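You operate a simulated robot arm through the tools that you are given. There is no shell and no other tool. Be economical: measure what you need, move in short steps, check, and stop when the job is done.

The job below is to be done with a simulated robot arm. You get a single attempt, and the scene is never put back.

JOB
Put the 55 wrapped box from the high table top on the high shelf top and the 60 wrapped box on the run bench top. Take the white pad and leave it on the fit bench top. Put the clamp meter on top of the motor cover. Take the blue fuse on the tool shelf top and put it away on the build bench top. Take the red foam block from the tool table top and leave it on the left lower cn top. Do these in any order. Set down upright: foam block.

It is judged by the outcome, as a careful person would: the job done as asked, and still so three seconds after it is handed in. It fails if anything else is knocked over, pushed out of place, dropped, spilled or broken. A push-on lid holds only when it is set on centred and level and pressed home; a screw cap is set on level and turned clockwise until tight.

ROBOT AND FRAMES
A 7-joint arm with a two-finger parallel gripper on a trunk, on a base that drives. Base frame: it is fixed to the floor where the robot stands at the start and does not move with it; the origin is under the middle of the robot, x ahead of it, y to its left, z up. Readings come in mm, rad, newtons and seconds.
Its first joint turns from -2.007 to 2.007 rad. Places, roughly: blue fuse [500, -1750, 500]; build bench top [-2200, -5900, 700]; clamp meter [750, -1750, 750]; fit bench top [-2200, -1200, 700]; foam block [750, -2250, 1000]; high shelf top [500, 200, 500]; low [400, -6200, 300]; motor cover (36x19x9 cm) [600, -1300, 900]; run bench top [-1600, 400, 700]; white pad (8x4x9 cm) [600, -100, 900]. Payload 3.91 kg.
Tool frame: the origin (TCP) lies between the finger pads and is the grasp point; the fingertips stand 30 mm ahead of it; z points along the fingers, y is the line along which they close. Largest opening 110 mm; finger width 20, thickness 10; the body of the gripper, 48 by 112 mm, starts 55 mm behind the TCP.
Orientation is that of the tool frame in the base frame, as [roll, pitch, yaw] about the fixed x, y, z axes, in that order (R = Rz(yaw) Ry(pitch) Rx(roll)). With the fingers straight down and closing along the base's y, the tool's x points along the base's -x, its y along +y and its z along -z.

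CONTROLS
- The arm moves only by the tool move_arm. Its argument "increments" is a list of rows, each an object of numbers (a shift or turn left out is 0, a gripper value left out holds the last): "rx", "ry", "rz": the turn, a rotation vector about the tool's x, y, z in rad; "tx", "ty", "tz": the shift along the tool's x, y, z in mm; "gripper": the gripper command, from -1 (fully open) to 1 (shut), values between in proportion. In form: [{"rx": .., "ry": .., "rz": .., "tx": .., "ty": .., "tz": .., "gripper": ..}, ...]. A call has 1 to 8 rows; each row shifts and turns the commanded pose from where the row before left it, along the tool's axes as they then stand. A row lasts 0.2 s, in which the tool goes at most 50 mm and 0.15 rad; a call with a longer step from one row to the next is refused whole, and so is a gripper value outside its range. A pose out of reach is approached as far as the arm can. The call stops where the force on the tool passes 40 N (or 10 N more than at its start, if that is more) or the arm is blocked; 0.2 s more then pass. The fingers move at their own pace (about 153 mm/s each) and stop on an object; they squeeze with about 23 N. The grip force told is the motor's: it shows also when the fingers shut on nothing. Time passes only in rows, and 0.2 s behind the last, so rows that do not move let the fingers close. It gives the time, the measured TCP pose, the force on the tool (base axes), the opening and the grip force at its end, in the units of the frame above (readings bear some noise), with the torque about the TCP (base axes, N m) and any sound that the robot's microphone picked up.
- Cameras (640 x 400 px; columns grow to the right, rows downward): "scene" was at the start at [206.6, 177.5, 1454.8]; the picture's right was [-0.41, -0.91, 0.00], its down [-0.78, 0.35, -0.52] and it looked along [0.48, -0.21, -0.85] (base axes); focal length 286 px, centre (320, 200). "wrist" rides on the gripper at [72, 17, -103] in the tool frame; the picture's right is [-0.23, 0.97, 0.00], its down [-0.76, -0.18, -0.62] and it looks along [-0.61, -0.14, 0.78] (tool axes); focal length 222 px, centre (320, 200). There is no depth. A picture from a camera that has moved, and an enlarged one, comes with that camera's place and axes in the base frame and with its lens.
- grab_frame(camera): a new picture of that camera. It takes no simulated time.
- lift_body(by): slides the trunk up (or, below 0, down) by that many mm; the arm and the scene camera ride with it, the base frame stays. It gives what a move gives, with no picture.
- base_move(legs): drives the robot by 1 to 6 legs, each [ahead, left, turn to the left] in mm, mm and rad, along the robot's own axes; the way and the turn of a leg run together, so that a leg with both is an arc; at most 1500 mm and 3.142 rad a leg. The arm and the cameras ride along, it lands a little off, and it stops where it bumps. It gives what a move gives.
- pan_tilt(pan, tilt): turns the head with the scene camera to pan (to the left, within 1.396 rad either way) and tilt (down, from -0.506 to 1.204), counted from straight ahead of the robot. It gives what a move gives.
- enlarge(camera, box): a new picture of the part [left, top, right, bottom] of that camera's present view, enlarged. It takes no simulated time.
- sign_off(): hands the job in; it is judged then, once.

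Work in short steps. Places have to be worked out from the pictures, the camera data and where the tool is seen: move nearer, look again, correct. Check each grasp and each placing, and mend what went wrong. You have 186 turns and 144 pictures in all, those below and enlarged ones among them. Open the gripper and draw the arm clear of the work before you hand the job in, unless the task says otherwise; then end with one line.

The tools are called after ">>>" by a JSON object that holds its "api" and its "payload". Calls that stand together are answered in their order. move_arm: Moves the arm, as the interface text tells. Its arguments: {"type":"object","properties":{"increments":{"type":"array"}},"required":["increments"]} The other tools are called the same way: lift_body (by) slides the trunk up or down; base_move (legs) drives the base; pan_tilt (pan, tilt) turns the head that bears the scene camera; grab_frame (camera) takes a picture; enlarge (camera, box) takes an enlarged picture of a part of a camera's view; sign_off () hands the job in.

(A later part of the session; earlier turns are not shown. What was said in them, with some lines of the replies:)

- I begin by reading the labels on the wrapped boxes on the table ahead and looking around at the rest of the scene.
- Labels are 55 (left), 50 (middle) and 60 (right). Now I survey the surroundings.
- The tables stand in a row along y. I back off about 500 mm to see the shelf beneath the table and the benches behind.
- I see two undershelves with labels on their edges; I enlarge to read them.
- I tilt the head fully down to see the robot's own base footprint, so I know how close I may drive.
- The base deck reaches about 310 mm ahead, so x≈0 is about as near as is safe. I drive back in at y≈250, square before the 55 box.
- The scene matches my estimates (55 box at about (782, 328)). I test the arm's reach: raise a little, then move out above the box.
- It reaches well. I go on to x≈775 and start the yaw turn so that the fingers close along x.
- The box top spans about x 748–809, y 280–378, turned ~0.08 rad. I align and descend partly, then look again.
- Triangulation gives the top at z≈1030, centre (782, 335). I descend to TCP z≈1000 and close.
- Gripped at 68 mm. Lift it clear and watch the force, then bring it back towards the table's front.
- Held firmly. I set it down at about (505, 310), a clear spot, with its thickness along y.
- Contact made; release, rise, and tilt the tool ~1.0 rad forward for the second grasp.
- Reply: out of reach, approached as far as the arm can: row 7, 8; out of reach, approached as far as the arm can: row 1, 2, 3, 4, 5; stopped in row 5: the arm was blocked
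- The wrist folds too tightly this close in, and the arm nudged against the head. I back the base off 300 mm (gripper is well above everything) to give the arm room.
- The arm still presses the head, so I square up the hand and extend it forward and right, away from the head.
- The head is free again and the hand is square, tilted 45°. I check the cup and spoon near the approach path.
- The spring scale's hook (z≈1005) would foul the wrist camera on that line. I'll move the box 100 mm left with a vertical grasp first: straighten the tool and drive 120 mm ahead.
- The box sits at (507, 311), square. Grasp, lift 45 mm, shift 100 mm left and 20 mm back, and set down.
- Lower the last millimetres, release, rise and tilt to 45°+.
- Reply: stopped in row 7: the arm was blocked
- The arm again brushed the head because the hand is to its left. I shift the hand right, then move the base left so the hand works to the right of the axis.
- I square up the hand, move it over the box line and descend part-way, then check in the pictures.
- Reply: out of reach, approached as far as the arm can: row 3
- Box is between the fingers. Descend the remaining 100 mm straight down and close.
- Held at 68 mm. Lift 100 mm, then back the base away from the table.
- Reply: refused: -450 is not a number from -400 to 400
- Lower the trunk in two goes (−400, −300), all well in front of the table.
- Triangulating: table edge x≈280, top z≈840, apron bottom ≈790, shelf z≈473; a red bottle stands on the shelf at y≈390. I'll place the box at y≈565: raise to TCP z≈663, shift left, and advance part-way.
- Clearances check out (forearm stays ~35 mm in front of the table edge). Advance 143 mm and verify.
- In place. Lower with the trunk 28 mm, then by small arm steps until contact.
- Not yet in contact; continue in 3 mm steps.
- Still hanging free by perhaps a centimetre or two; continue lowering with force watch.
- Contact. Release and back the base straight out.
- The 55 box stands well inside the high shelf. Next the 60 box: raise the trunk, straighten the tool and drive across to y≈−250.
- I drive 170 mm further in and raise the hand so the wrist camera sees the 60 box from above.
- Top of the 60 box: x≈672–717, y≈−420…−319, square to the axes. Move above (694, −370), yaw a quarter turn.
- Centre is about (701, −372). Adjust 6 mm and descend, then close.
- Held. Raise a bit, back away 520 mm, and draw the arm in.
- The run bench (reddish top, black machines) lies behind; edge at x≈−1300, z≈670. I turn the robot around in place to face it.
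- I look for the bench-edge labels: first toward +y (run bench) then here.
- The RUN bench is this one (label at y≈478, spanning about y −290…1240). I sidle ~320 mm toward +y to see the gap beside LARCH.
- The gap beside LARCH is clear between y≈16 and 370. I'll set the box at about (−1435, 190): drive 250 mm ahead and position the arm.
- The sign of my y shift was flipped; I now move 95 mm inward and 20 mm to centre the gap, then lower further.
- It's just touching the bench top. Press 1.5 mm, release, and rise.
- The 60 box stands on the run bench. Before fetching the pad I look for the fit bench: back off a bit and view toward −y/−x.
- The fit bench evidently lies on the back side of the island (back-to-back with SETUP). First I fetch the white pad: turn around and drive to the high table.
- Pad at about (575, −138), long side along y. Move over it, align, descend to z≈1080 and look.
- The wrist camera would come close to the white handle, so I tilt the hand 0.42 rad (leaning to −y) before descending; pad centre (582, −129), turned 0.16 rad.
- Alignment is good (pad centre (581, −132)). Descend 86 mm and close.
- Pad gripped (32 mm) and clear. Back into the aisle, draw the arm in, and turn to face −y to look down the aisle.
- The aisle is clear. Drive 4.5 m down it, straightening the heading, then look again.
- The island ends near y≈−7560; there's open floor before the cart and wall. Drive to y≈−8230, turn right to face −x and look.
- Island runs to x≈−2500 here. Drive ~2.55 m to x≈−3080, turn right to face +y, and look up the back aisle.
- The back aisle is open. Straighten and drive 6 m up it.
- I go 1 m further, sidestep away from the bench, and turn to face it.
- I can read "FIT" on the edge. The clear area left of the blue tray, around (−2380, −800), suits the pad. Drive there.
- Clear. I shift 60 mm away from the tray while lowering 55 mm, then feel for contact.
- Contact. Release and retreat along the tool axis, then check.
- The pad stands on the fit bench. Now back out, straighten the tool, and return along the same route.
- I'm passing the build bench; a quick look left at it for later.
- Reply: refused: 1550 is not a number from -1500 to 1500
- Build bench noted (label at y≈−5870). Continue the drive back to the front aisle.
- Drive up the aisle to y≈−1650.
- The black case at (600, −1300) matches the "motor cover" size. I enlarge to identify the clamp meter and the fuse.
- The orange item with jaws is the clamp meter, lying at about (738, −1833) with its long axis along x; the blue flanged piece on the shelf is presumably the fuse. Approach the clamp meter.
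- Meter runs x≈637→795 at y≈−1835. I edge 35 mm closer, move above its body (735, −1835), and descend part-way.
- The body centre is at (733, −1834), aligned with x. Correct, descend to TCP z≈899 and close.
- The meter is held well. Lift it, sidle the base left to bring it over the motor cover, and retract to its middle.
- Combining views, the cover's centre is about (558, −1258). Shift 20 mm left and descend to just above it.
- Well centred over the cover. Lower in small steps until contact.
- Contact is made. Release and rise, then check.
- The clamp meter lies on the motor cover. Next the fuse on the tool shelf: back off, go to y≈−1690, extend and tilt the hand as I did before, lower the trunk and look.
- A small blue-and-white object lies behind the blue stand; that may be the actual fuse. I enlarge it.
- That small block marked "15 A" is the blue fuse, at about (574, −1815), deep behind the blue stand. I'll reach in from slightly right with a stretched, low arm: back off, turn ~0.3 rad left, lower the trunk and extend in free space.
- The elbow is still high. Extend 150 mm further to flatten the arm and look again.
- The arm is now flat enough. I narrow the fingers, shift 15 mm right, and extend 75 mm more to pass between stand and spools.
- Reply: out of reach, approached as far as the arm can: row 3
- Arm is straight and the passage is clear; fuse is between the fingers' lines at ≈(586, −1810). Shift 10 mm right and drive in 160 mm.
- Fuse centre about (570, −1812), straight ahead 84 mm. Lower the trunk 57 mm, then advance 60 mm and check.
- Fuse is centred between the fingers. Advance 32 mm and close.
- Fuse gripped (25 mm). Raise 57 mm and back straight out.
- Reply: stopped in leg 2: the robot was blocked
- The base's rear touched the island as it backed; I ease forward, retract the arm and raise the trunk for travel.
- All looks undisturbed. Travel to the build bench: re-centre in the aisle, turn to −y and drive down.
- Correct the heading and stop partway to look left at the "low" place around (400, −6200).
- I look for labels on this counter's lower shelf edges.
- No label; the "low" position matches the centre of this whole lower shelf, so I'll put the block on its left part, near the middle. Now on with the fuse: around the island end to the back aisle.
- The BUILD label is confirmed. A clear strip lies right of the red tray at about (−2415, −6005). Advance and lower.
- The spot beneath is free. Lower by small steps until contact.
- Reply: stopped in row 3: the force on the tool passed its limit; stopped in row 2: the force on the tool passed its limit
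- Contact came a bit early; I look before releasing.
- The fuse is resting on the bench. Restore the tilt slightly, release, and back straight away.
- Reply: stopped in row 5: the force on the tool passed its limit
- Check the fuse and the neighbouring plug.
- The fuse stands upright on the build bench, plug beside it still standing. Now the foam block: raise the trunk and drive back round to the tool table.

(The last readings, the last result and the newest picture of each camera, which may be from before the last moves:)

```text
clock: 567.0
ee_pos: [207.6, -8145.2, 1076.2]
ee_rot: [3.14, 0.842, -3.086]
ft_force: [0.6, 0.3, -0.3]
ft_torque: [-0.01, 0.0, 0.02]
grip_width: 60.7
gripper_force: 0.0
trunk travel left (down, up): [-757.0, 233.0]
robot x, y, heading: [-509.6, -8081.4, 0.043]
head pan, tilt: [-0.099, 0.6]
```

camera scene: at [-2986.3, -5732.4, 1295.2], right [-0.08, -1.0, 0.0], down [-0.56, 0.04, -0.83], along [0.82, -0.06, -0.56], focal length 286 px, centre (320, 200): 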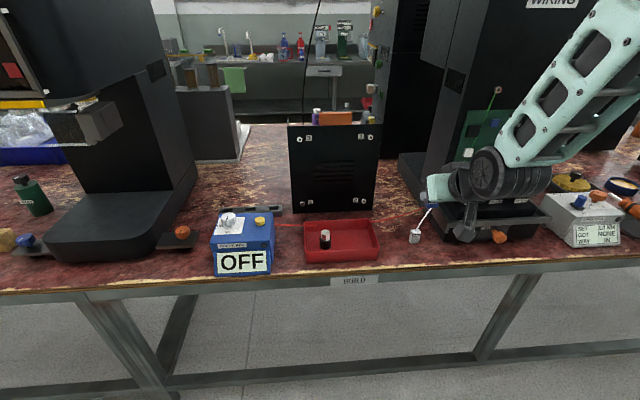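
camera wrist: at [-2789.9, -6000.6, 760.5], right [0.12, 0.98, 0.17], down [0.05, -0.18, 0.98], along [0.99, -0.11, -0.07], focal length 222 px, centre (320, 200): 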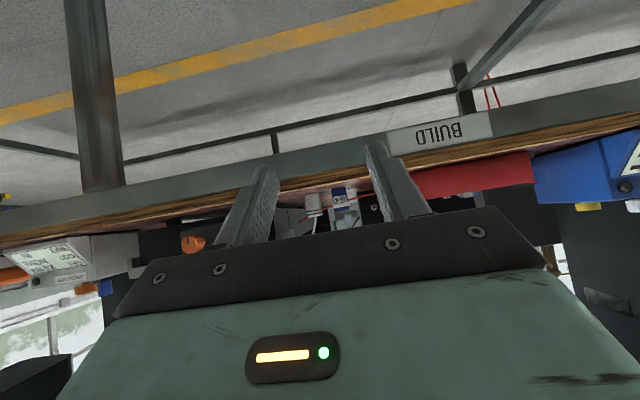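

>>> {"api": "base_move", "payload": {"legs": [[0, 0, 1.545], [1500, 0, 0], [1500, 0, 0], [1500, 0, 0], [1350, 0, 0]]}}

>>> {"api": "base_move", "payload": {"legs": [[0, 0, -1.57]]}}

>>> {"api": "move_arm", "payload": {"increments": [{"ry": 0.14}, {"ry": 0.14}, {"ry": 0.14}, {"ry": 0.14}, {"ry": 0.14}, {"ry": 0.14, "gripper": -1}]}}

>>> {"api": "pan_tilt", "payload": {"pan": -0.1, "tilt": 0.6}}

>>> {"api": "grab_frame", "payload": {"camera": "scene"}}

```text
clock: 598.5
ee_pos: [-215.5, -1554.6, 1074.9]
ee_rot: [3.14, 0.844, -1.619]
ft_force: [-0.6, -0.7, -0.8]
ft_torque: [0.01, 0.01, 0.0]
grip_width: 60.4
gripper_force: 0.1
trunk travel left (down, up): [-757.0, 233.0]
robot x, y, heading: [-353.0, -2258.6, 1.512]
head pan, tilt: [-0.099, 0.6]
```

```text
clock: 602.8
ee_pos: [346.8, -2409.8, 1075.9]
ee_rot: [3.14, 0.843, 3.074]
ft_force: [0.6, -0.1, -0.4]
ft_torque: [-0.03, 0.02, -0.01]
grip_width: 60.6
gripper_force: 0.0
trunk travel left (down, up): [-757.0, 233.0]
robot x, y, heading: [-356.9, -2258.3, -0.081]
head pan, tilt: [-0.099, 0.6]
```

```text
clock: 604.2
ee_pos: [348.0, -2410.2, 1075.1]
ee_rot: [3.141, 0.001, 3.072]
ft_force: [-0.3, 0.6, 0.5]
ft_torque: [0.0, -0.03, -0.01]
grip_width: 109.7
gripper_force: 0.0
trunk travel left (down, up): [-757.0, 233.0]
robot x, y, heading: [-354.7, -2259.2, -0.085]
head pan, tilt: [-0.099, 0.6]
```

```text
clock: 604.8
ee_pos: [347.5, -2410.3, 1076.3]
ee_rot: [-3.141, 0.004, 3.074]
ft_force: [-0.2, 0.3, 0.2]
ft_torque: [0.0, -0.01, -0.01]
grip_width: 110.2
gripper_force: 0.1
trunk travel left (down, up): [-757.0, 233.0]
robot x, y, heading: [-354.2, -2260.1, -0.078]
head pan, tilt: [-0.099, 0.6]
```

```text
16 pictures are left
camera scene: at [-105.4, -2080.9, 1420.2], right [-0.18, -0.98, 0.0], down [-0.56, 0.1, -0.83], along [0.81, -0.15, -0.56], focal length 286 px, centre (320, 200)
```

scene: 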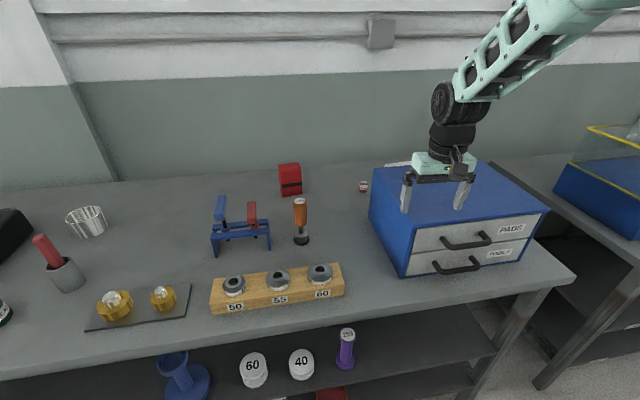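

The red block with the black band at the table's back is the foam block. Enlarge to gauge its pose.

>>> {"api": "enlarge", "payload": {"camera": "scene", "box": [250, 140, 390, 250]}}

```text
3.64 times, centred on (320, 195) of scene
camera zoom: at [-105.4, -2080.9, 1420.2], right [-0.18, -0.98, 0.0], down [-0.56, 0.1, -0.83], along [0.81, -0.15, -0.56], focal length 1041 px, centre (320, 218)
```

zoom: 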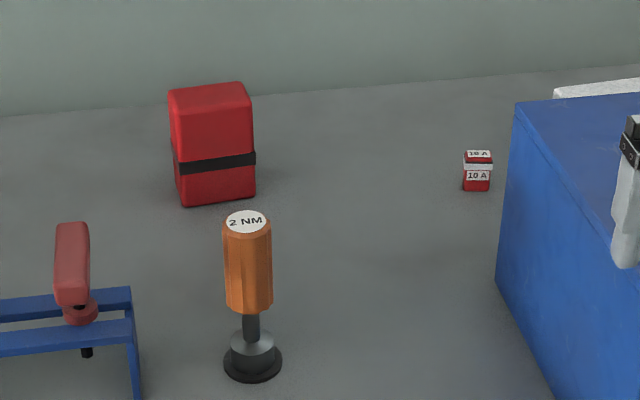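

Foam block: about 50×72×97 mm, centre (773, −2137), front facing the aisle. I'll grip it across its 72 mm width with a tilted tool. Position the base and tilt.

>>> {"api": "base_move", "payload": {"legs": [[0, 0, 0.08], [0, 218, 0], [322, 0, 0]]}}

>>> {"api": "move_arm", "payload": {"increments": [{"tz": -25}, {"ry": -0.14}, {"ry": -0.14}, {"ry": -0.14}, {"ry": -0.14}, {"ry": -0.14}, {"ry": -0.1}]}}

>>> {"api": "grab_frame", "payload": {"camera": "wrist"}}

>>> {"api": "grab_frame", "payload": {"camera": "scene"}}

```text
clock: 608.6
ee_pos: [676.4, -2133.8, 1076.6]
ee_rot: [3.14, 0.003, -3.127]
ft_force: [-0.3, -0.1, -1.0]
ft_torque: [0.0, -0.02, 0.0]
grip_width: 109.8
gripper_force: 0.0
trunk travel left (down, up): [-757.0, 233.0]
robot x, y, heading: [-37.1, -2040.4, 0.009]
head pan, tilt: [-0.099, 0.6]
```

```text
clock: 610.2
ee_pos: [676.0, -2133.9, 1101.5]
ee_rot: [-3.142, 0.806, -3.128]
ft_force: [0.0, 0.5, -0.4]
ft_torque: [0.02, 0.0, 0.0]
grip_width: 110.1
gripper_force: 0.1
trunk travel left (down, up): [-757.0, 233.0]
robot x, y, heading: [-36.9, -2039.4, 0.004]
head pan, tilt: [-0.099, 0.6]
```

```text
14 pictures are left
camera wrist: at [551.1, -2119.6, 1120.6], right [0.14, 0.98, 0.17], down [0.08, -0.18, 0.98], along [0.99, -0.13, -0.1], focal length 222 px, centre (320, 200)
```

wrist: 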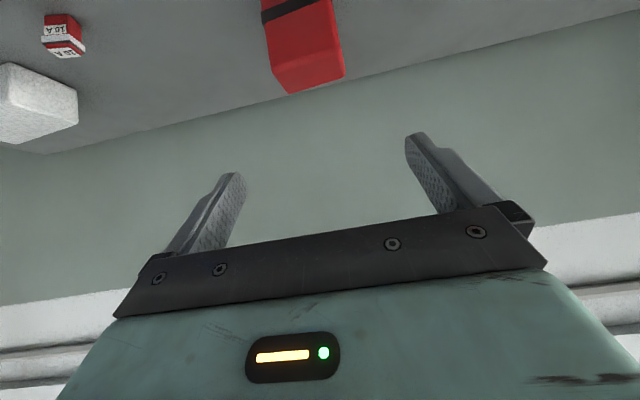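

```text
13 pictures are left
camera scene: at [196.5, -1844.3, 1420.2], right [-0.1, -1.0, 0.0], down [-0.56, 0.05, -0.83], along [0.82, -0.08, -0.56], focal length 286 px, centre (320, 200)
```

scene: 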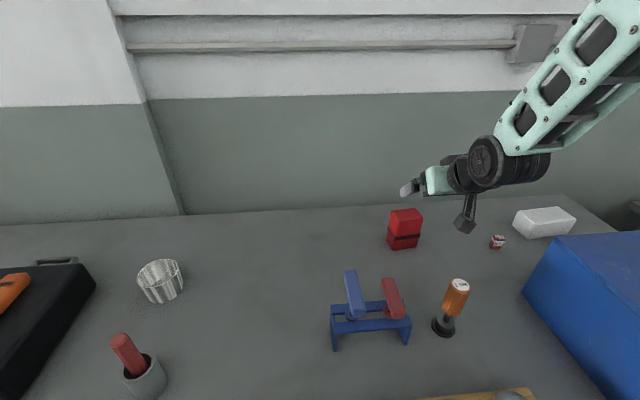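

Aligned in y. Move 95 mm forward, then 178 mm straight down astride the block, and close.

>>> {"api": "move_arm", "payload": {"increments": [{"tx": -32.9, "tz": 34.3}, {"tx": -32.9, "tz": 34.3}, {"tx": 32, "tz": 30.7}, {"tx": 32, "tz": 30.7}, {"tx": 32, "tz": 30.7}, {}]}}

>>> {"api": "grab_frame", "payload": {"camera": "wrist"}}

```text
clock: 611.6
ee_pos: [769.6, -2132.4, 969.9]
ee_rot: [3.139, 0.803, -3.124]
ft_force: [-0.7, 0.0, -0.1]
ft_torque: [-0.01, -0.01, 0.04]
grip_width: 110.1
gripper_force: 0.1
trunk travel left (down, up): [-757.0, 233.0]
robot x, y, heading: [-33.1, -2043.1, 0.004]
head pan, tilt: [-0.099, 0.6]
```

```text
12 pictures are left
camera wrist: at [645.3, -2118.3, 989.4], right [0.14, 0.98, 0.16], down [0.08, -0.18, 0.98], along [0.99, -0.13, -0.11], focal length 222 px, centre (320, 200)
```

wrist: 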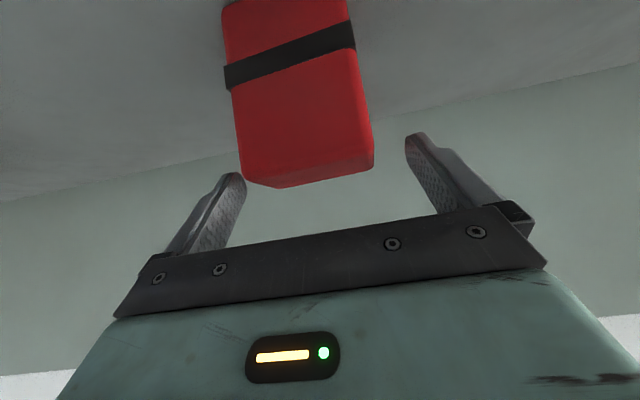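

Centred. Descend the last 46 mm and close.

>>> {"api": "move_arm", "payload": {"increments": [{"tx": 17, "tz": 16, "ty": -2}, {"tx": 16, "tz": 15.5}, {"gripper": 0.1}, {"gripper": 1}, {}, {}, {"tx": -15, "tz": -14.4}, {"tx": -30, "tz": -29}]}}

>>> {"api": "grab_frame", "payload": {"camera": "scene"}}

```text
clock: 613.4
ee_pos: [769.2, -2135.1, 983.6]
ee_rot: [3.139, 0.801, -3.126]
ft_force: [0.3, -0.1, -0.8]
ft_torque: [0.0, 0.0, -0.01]
grip_width: 74.5
gripper_force: 23.2
trunk travel left (down, up): [-757.0, 233.0]
robot x, y, heading: [-34.1, -2042.4, 0.005]
head pan, tilt: [-0.099, 0.6]
```

```text
11 pictures are left
camera scene: at [197.0, -1844.3, 1420.0], right [-0.1, -1.0, 0.0], down [-0.56, 0.05, -0.82], along [0.82, -0.08, -0.57], focal length 286 px, centre (320, 200)
```

scene: 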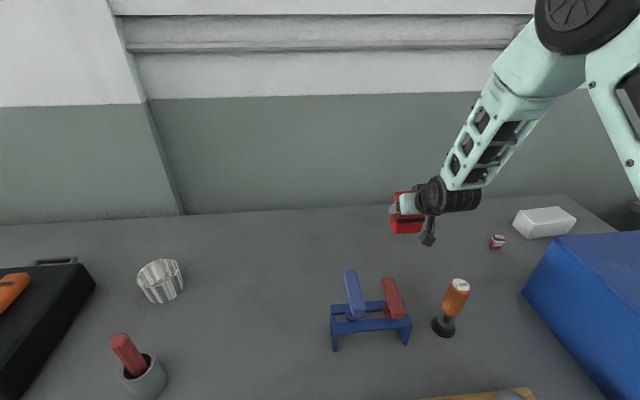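

Foam block held. Lift clear, back into the aisle, draw in, and drive down toward the counter.

>>> {"api": "move_arm", "payload": {"increments": [{"tx": -33, "tz": -32}, {"tx": -33, "tz": -32}, {"tx": -33, "tz": -32}]}}

>>> {"api": "base_move", "payload": {"legs": [[-560, 0, 0]]}}

>>> {"api": "move_arm", "payload": {"increments": [{"tx": 32.6, "tz": -33.8}, {"tx": 32.6, "tz": -33.8}, {"tx": 32.6, "tz": -33.8}]}}

>>> {"api": "base_move", "payload": {"legs": [[0, 0, -1.57], [1500, 0, 0], [1500, 0, 0], [540, 0, 0]]}}

```text
clock: 614.2
ee_pos: [771.6, -2135.6, 1120.9]
ee_rot: [3.14, 0.801, -3.126]
ft_force: [0.8, 0.5, -1.0]
ft_torque: [0.0, 0.0, -0.02]
grip_width: 74.5
gripper_force: 22.7
trunk travel left (down, up): [-757.0, 233.0]
robot x, y, heading: [-31.1, -2043.2, -0.002]
head pan, tilt: [-0.099, 0.6]
```

```text
clock: 617.5
ee_pos: [202.3, -2133.9, 1118.8]
ee_rot: [3.14, 0.804, -3.118]
ft_force: [0.0, -0.3, -1.0]
ft_torque: [0.0, 0.01, -0.03]
grip_width: 74.6
gripper_force: 23.0
trunk travel left (down, up): [-757.0, 233.0]
robot x, y, heading: [-606.5, -2049.1, 0.014]
head pan, tilt: [-0.099, 0.6]
```

```text
clock: 618.3
ee_pos: [62.5, -2136.6, 1120.1]
ee_rot: [3.14, 0.802, -3.121]
ft_force: [0.3, 0.0, -0.4]
ft_torque: [0.02, 0.03, -0.01]
grip_width: 74.3
gripper_force: 23.4
trunk travel left (down, up): [-757.0, 233.0]
robot x, y, heading: [-601.6, -2048.5, 0.009]
head pan, tilt: [-0.099, 0.6]
```

```text
clock: 639.2
ee_pos: [-880.6, -6221.1, 1122.2]
ee_rot: [3.14, 0.802, 1.525]
ft_force: [-0.4, -0.2, -0.1]
ft_torque: [0.04, 0.0, 0.04]
grip_width: 74.6
gripper_force: 22.8
trunk travel left (down, up): [-757.0, 233.0]
robot x, y, heading: [-744.6, -5563.1, -1.624]
head pan, tilt: [-0.099, 0.6]
```

Turn to face the counter, lower the trunk, and extend the arm low in free space.

>>> {"api": "base_move", "payload": {"legs": [[0, 0, 1.624], [40, -65, 0]]}}

>>> {"api": "lift_body", "payload": {"by": -400}}

>>> {"api": "lift_body", "payload": {"by": -290}}

>>> {"api": "move_arm", "payload": {"increments": [{"tx": -32.6, "tz": 33.8}, {"tx": -32.6, "tz": 33.8}, {"tx": -32.6, "tz": 33.8}, {"tx": -32.6, "tz": 33.8}, {"tx": -32.6, "tz": 33.8}, {}]}}

>>> {"api": "pan_tilt", "payload": {"pan": -0.2, "tilt": 0.35}}

>>> {"api": "grab_frame", "payload": {"camera": "scene"}}

```text
clock: 644.2
ee_pos: [-36.2, -5719.2, 1121.3]
ee_rot: [3.141, 0.804, -3.12]
ft_force: [0.2, -0.3, -0.5]
ft_torque: [-0.01, 0.0, 0.0]
grip_width: 74.4
gripper_force: 23.1
trunk travel left (down, up): [-757.0, 233.0]
robot x, y, heading: [-702.9, -5627.7, 0.011]
head pan, tilt: [-0.099, 0.6]
```

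```text
clock: 648.1
ee_pos: [-35.9, -5718.9, 721.5]
ee_rot: [3.139, 0.803, -3.119]
ft_force: [0.2, -0.3, -1.2]
ft_torque: [-0.02, -0.01, -0.01]
grip_width: 74.7
gripper_force: 23.1
trunk travel left (down, up): [-357.0, 633.0]
robot x, y, heading: [-700.5, -5629.2, 0.015]
head pan, tilt: [-0.099, 0.6]
```

```text
clock: 651.0
ee_pos: [-36.1, -5719.4, 431.3]
ee_rot: [3.141, 0.802, -3.12]
ft_force: [-0.2, -0.9, -0.2]
ft_torque: [-0.01, -0.03, -0.02]
grip_width: 74.4
gripper_force: 23.5
trunk travel left (down, up): [-67.0, 923.0]
robot x, y, heading: [-704.2, -5626.1, 0.013]
head pan, tilt: [-0.099, 0.6]
```

```text
clock: 652.4
ee_pos: [197.8, -5713.7, 430.6]
ee_rot: [3.141, 0.803, -3.118]
ft_force: [-0.5, -0.1, -0.6]
ft_torque: [0.01, -0.01, -0.01]
grip_width: 74.5
gripper_force: 23.0
trunk travel left (down, up): [-67.0, 923.0]
robot x, y, heading: [-705.8, -5629.0, 0.01]
head pan, tilt: [-0.099, 0.6]
```

```text
clock: 653.2
ee_pos: [197.8, -5713.9, 430.2]
ee_rot: [-3.141, 0.803, -3.119]
ft_force: [-1.1, 0.0, -0.6]
ft_torque: [0.02, 0.02, -0.02]
grip_width: 74.6
gripper_force: 22.8
trunk travel left (down, up): [-67.0, 923.0]
robot x, y, heading: [-699.8, -5627.7, 0.01]
head pan, tilt: [-0.201, 0.351]
```

```text
10 pictures are left
camera scene: at [-469.1, -5438.2, 752.9], right [-0.19, -0.98, 0.0], down [-0.34, 0.06, -0.94], along [0.92, -0.18, -0.34], focal length 286 px, centre (320, 200)
```

scene: 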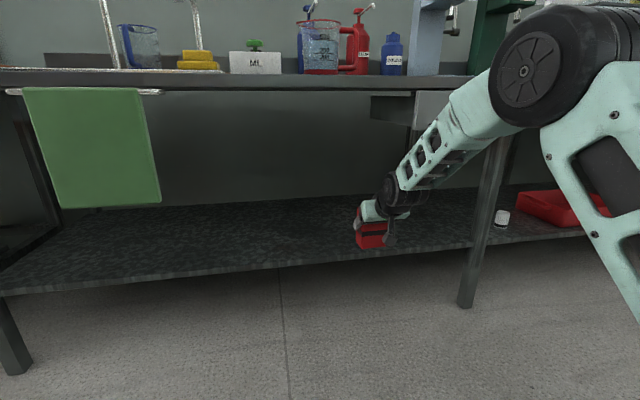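

The shelf bay here is empty and the arm clears the counter edge. Drive in 170 mm, lower the trunk 62 mm, and look.

>>> {"api": "base_move", "payload": {"legs": [[175, 0, 0]]}}

>>> {"api": "lift_body", "payload": {"by": -62}}

>>> {"api": "grab_frame", "payload": {"camera": "scene"}}

>>> {"api": "grab_frame", "payload": {"camera": "wrist"}}

```text
clock: 654.6
ee_pos: [371.2, -5711.6, 431.4]
ee_rot: [3.139, 0.803, -3.118]
ft_force: [-0.2, 0.2, 0.0]
ft_torque: [0.01, 0.0, 0.0]
grip_width: 74.6
gripper_force: 23.2
trunk travel left (down, up): [-67.0, 923.0]
robot x, y, heading: [-532.9, -5628.0, 0.02]
head pan, tilt: [-0.201, 0.351]
```

```text
clock: 655.7
ee_pos: [371.5, -5711.5, 368.6]
ee_rot: [3.141, 0.804, -3.12]
ft_force: [-0.2, -0.6, -0.3]
ft_torque: [0.0, 0.01, 0.01]
grip_width: 74.7
gripper_force: 23.2
trunk travel left (down, up): [-5.0, 985.0]
robot x, y, heading: [-526.9, -5625.8, 0.012]
head pan, tilt: [-0.201, 0.351]
```

```text
9 pictures are left
camera scene: at [-295.0, -5436.1, 691.0], right [-0.19, -0.98, 0.0], down [-0.34, 0.06, -0.94], along [0.92, -0.18, -0.34], focal length 286 px, centre (320, 200)
```

scene: 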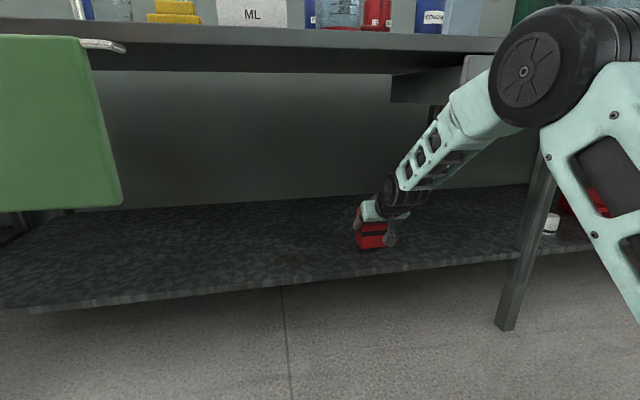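

```text
8 pictures are left
camera wrist: at [246.6, -5698.0, 388.3], right [0.13, 0.98, 0.16], down [0.08, -0.18, 0.98], along [0.99, -0.12, -0.11], focal length 222 px, centre (320, 200)
```

wrist: 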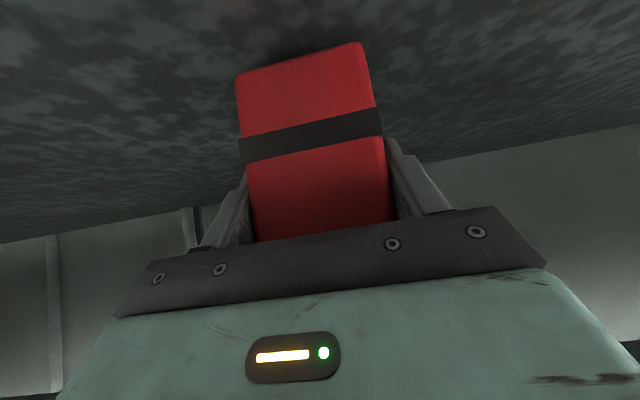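

Lower by small arm steps until the block touches the shelf.

>>> {"api": "move_arm", "payload": {"increments": [{"tx": 5.8, "tz": 5.6}, {"tx": 2.9, "tz": 2.8}, {"tx": 2.9, "tz": 2.8}, {"tx": 2.2, "tz": 2.1}, {}]}}

>>> {"api": "move_arm", "payload": {"increments": [{"tx": 2.2, "tz": 2.1}, {"tx": 2.2, "tz": 2.1}, {"tx": 2.2, "tz": 2.1}, {}]}}

```text
clock: 656.9
ee_pos: [372.1, -5711.3, 352.5]
ee_rot: [3.139, 0.808, -3.119]
ft_force: [-0.6, 0.0, 16.6]
ft_torque: [0.0, 0.31, 0.03]
grip_width: 74.5
gripper_force: 23.4
trunk travel left (down, up): [-5.0, 985.0]
robot x, y, heading: [-529.6, -5624.9, 0.01]
head pan, tilt: [-0.201, 0.351]
```

```text
clock: 657.9
ee_pos: [371.2, -5710.9, 341.6]
ee_rot: [3.141, 0.806, -3.119]
ft_force: [1.1, -2.0, 17.0]
ft_torque: [-0.04, -0.08, -0.01]
grip_width: 74.5
gripper_force: 22.7
trunk travel left (down, up): [-5.0, 985.0]
robot x, y, heading: [-525.5, -5625.6, 0.013]
head pan, tilt: [-0.201, 0.351]
```

The block is firmly on the shelf. Release and back straight out.

>>> {"api": "move_arm", "payload": {"increments": [{"gripper": 0.1}, {"gripper": -0.4}, {"gripper": -1}, {}]}}

>>> {"api": "base_move", "payload": {"legs": [[-280, 0, 0]]}}

>>> {"api": "grab_frame", "payload": {"camera": "wrist"}}

>>> {"api": "grab_frame", "payload": {"camera": "scene"}}

```text
clock: 658.9
ee_pos: [370.8, -5710.9, 340.2]
ee_rot: [-3.141, 0.803, -3.119]
ft_force: [-0.1, 0.0, 0.0]
ft_torque: [0.02, 0.0, 0.01]
grip_width: 109.9
gripper_force: 0.0
trunk travel left (down, up): [-5.0, 985.0]
robot x, y, heading: [-529.3, -5624.8, 0.014]
head pan, tilt: [-0.201, 0.351]
```

```text
clock: 660.8
ee_pos: [92.0, -5713.3, 341.0]
ee_rot: [3.138, 0.804, -3.115]
ft_force: [-1.0, 0.1, -0.4]
ft_torque: [0.03, -0.01, -0.02]
grip_width: 110.1
gripper_force: 0.0
trunk travel left (down, up): [-5.0, 985.0]
robot x, y, heading: [-806.4, -5630.7, 0.01]
head pan, tilt: [-0.201, 0.351]
```

```text
7 pictures are left
camera wrist: at [-34.1, -5699.7, 360.1], right [0.13, 0.98, 0.16], down [0.09, -0.18, 0.98], along [0.99, -0.12, -0.11], focal length 222 px, centre (320, 200)
```

wrist: 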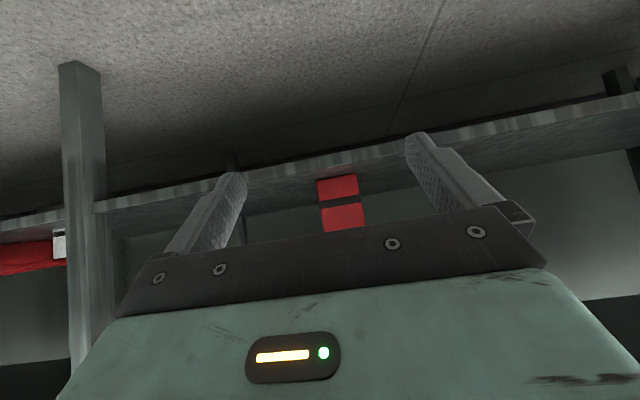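

```text
6 pictures are left
camera scene: at [-576.0, -5439.3, 691.0], right [-0.19, -0.98, 0.0], down [-0.34, 0.06, -0.94], along [0.92, -0.17, -0.34], focal length 286 px, centre (320, 200)
```

scene: 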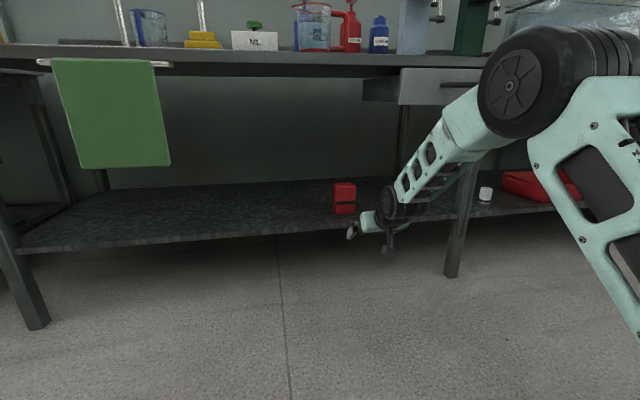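

All six items are placed and checked, the gripper is open and the arm is clear of the counter. I hand the job in.

>>> {"api": "sign_off", "payload": {}}

```text
The job is handed in.
```

All six items are placed and I handed the job in; two points are less certain. I took "left lower cn top" to be the left part of the counter's lower shelf, where the foam block stands upright. While backing out, the robot's rear also bumped the middle bench, with no visible damage.
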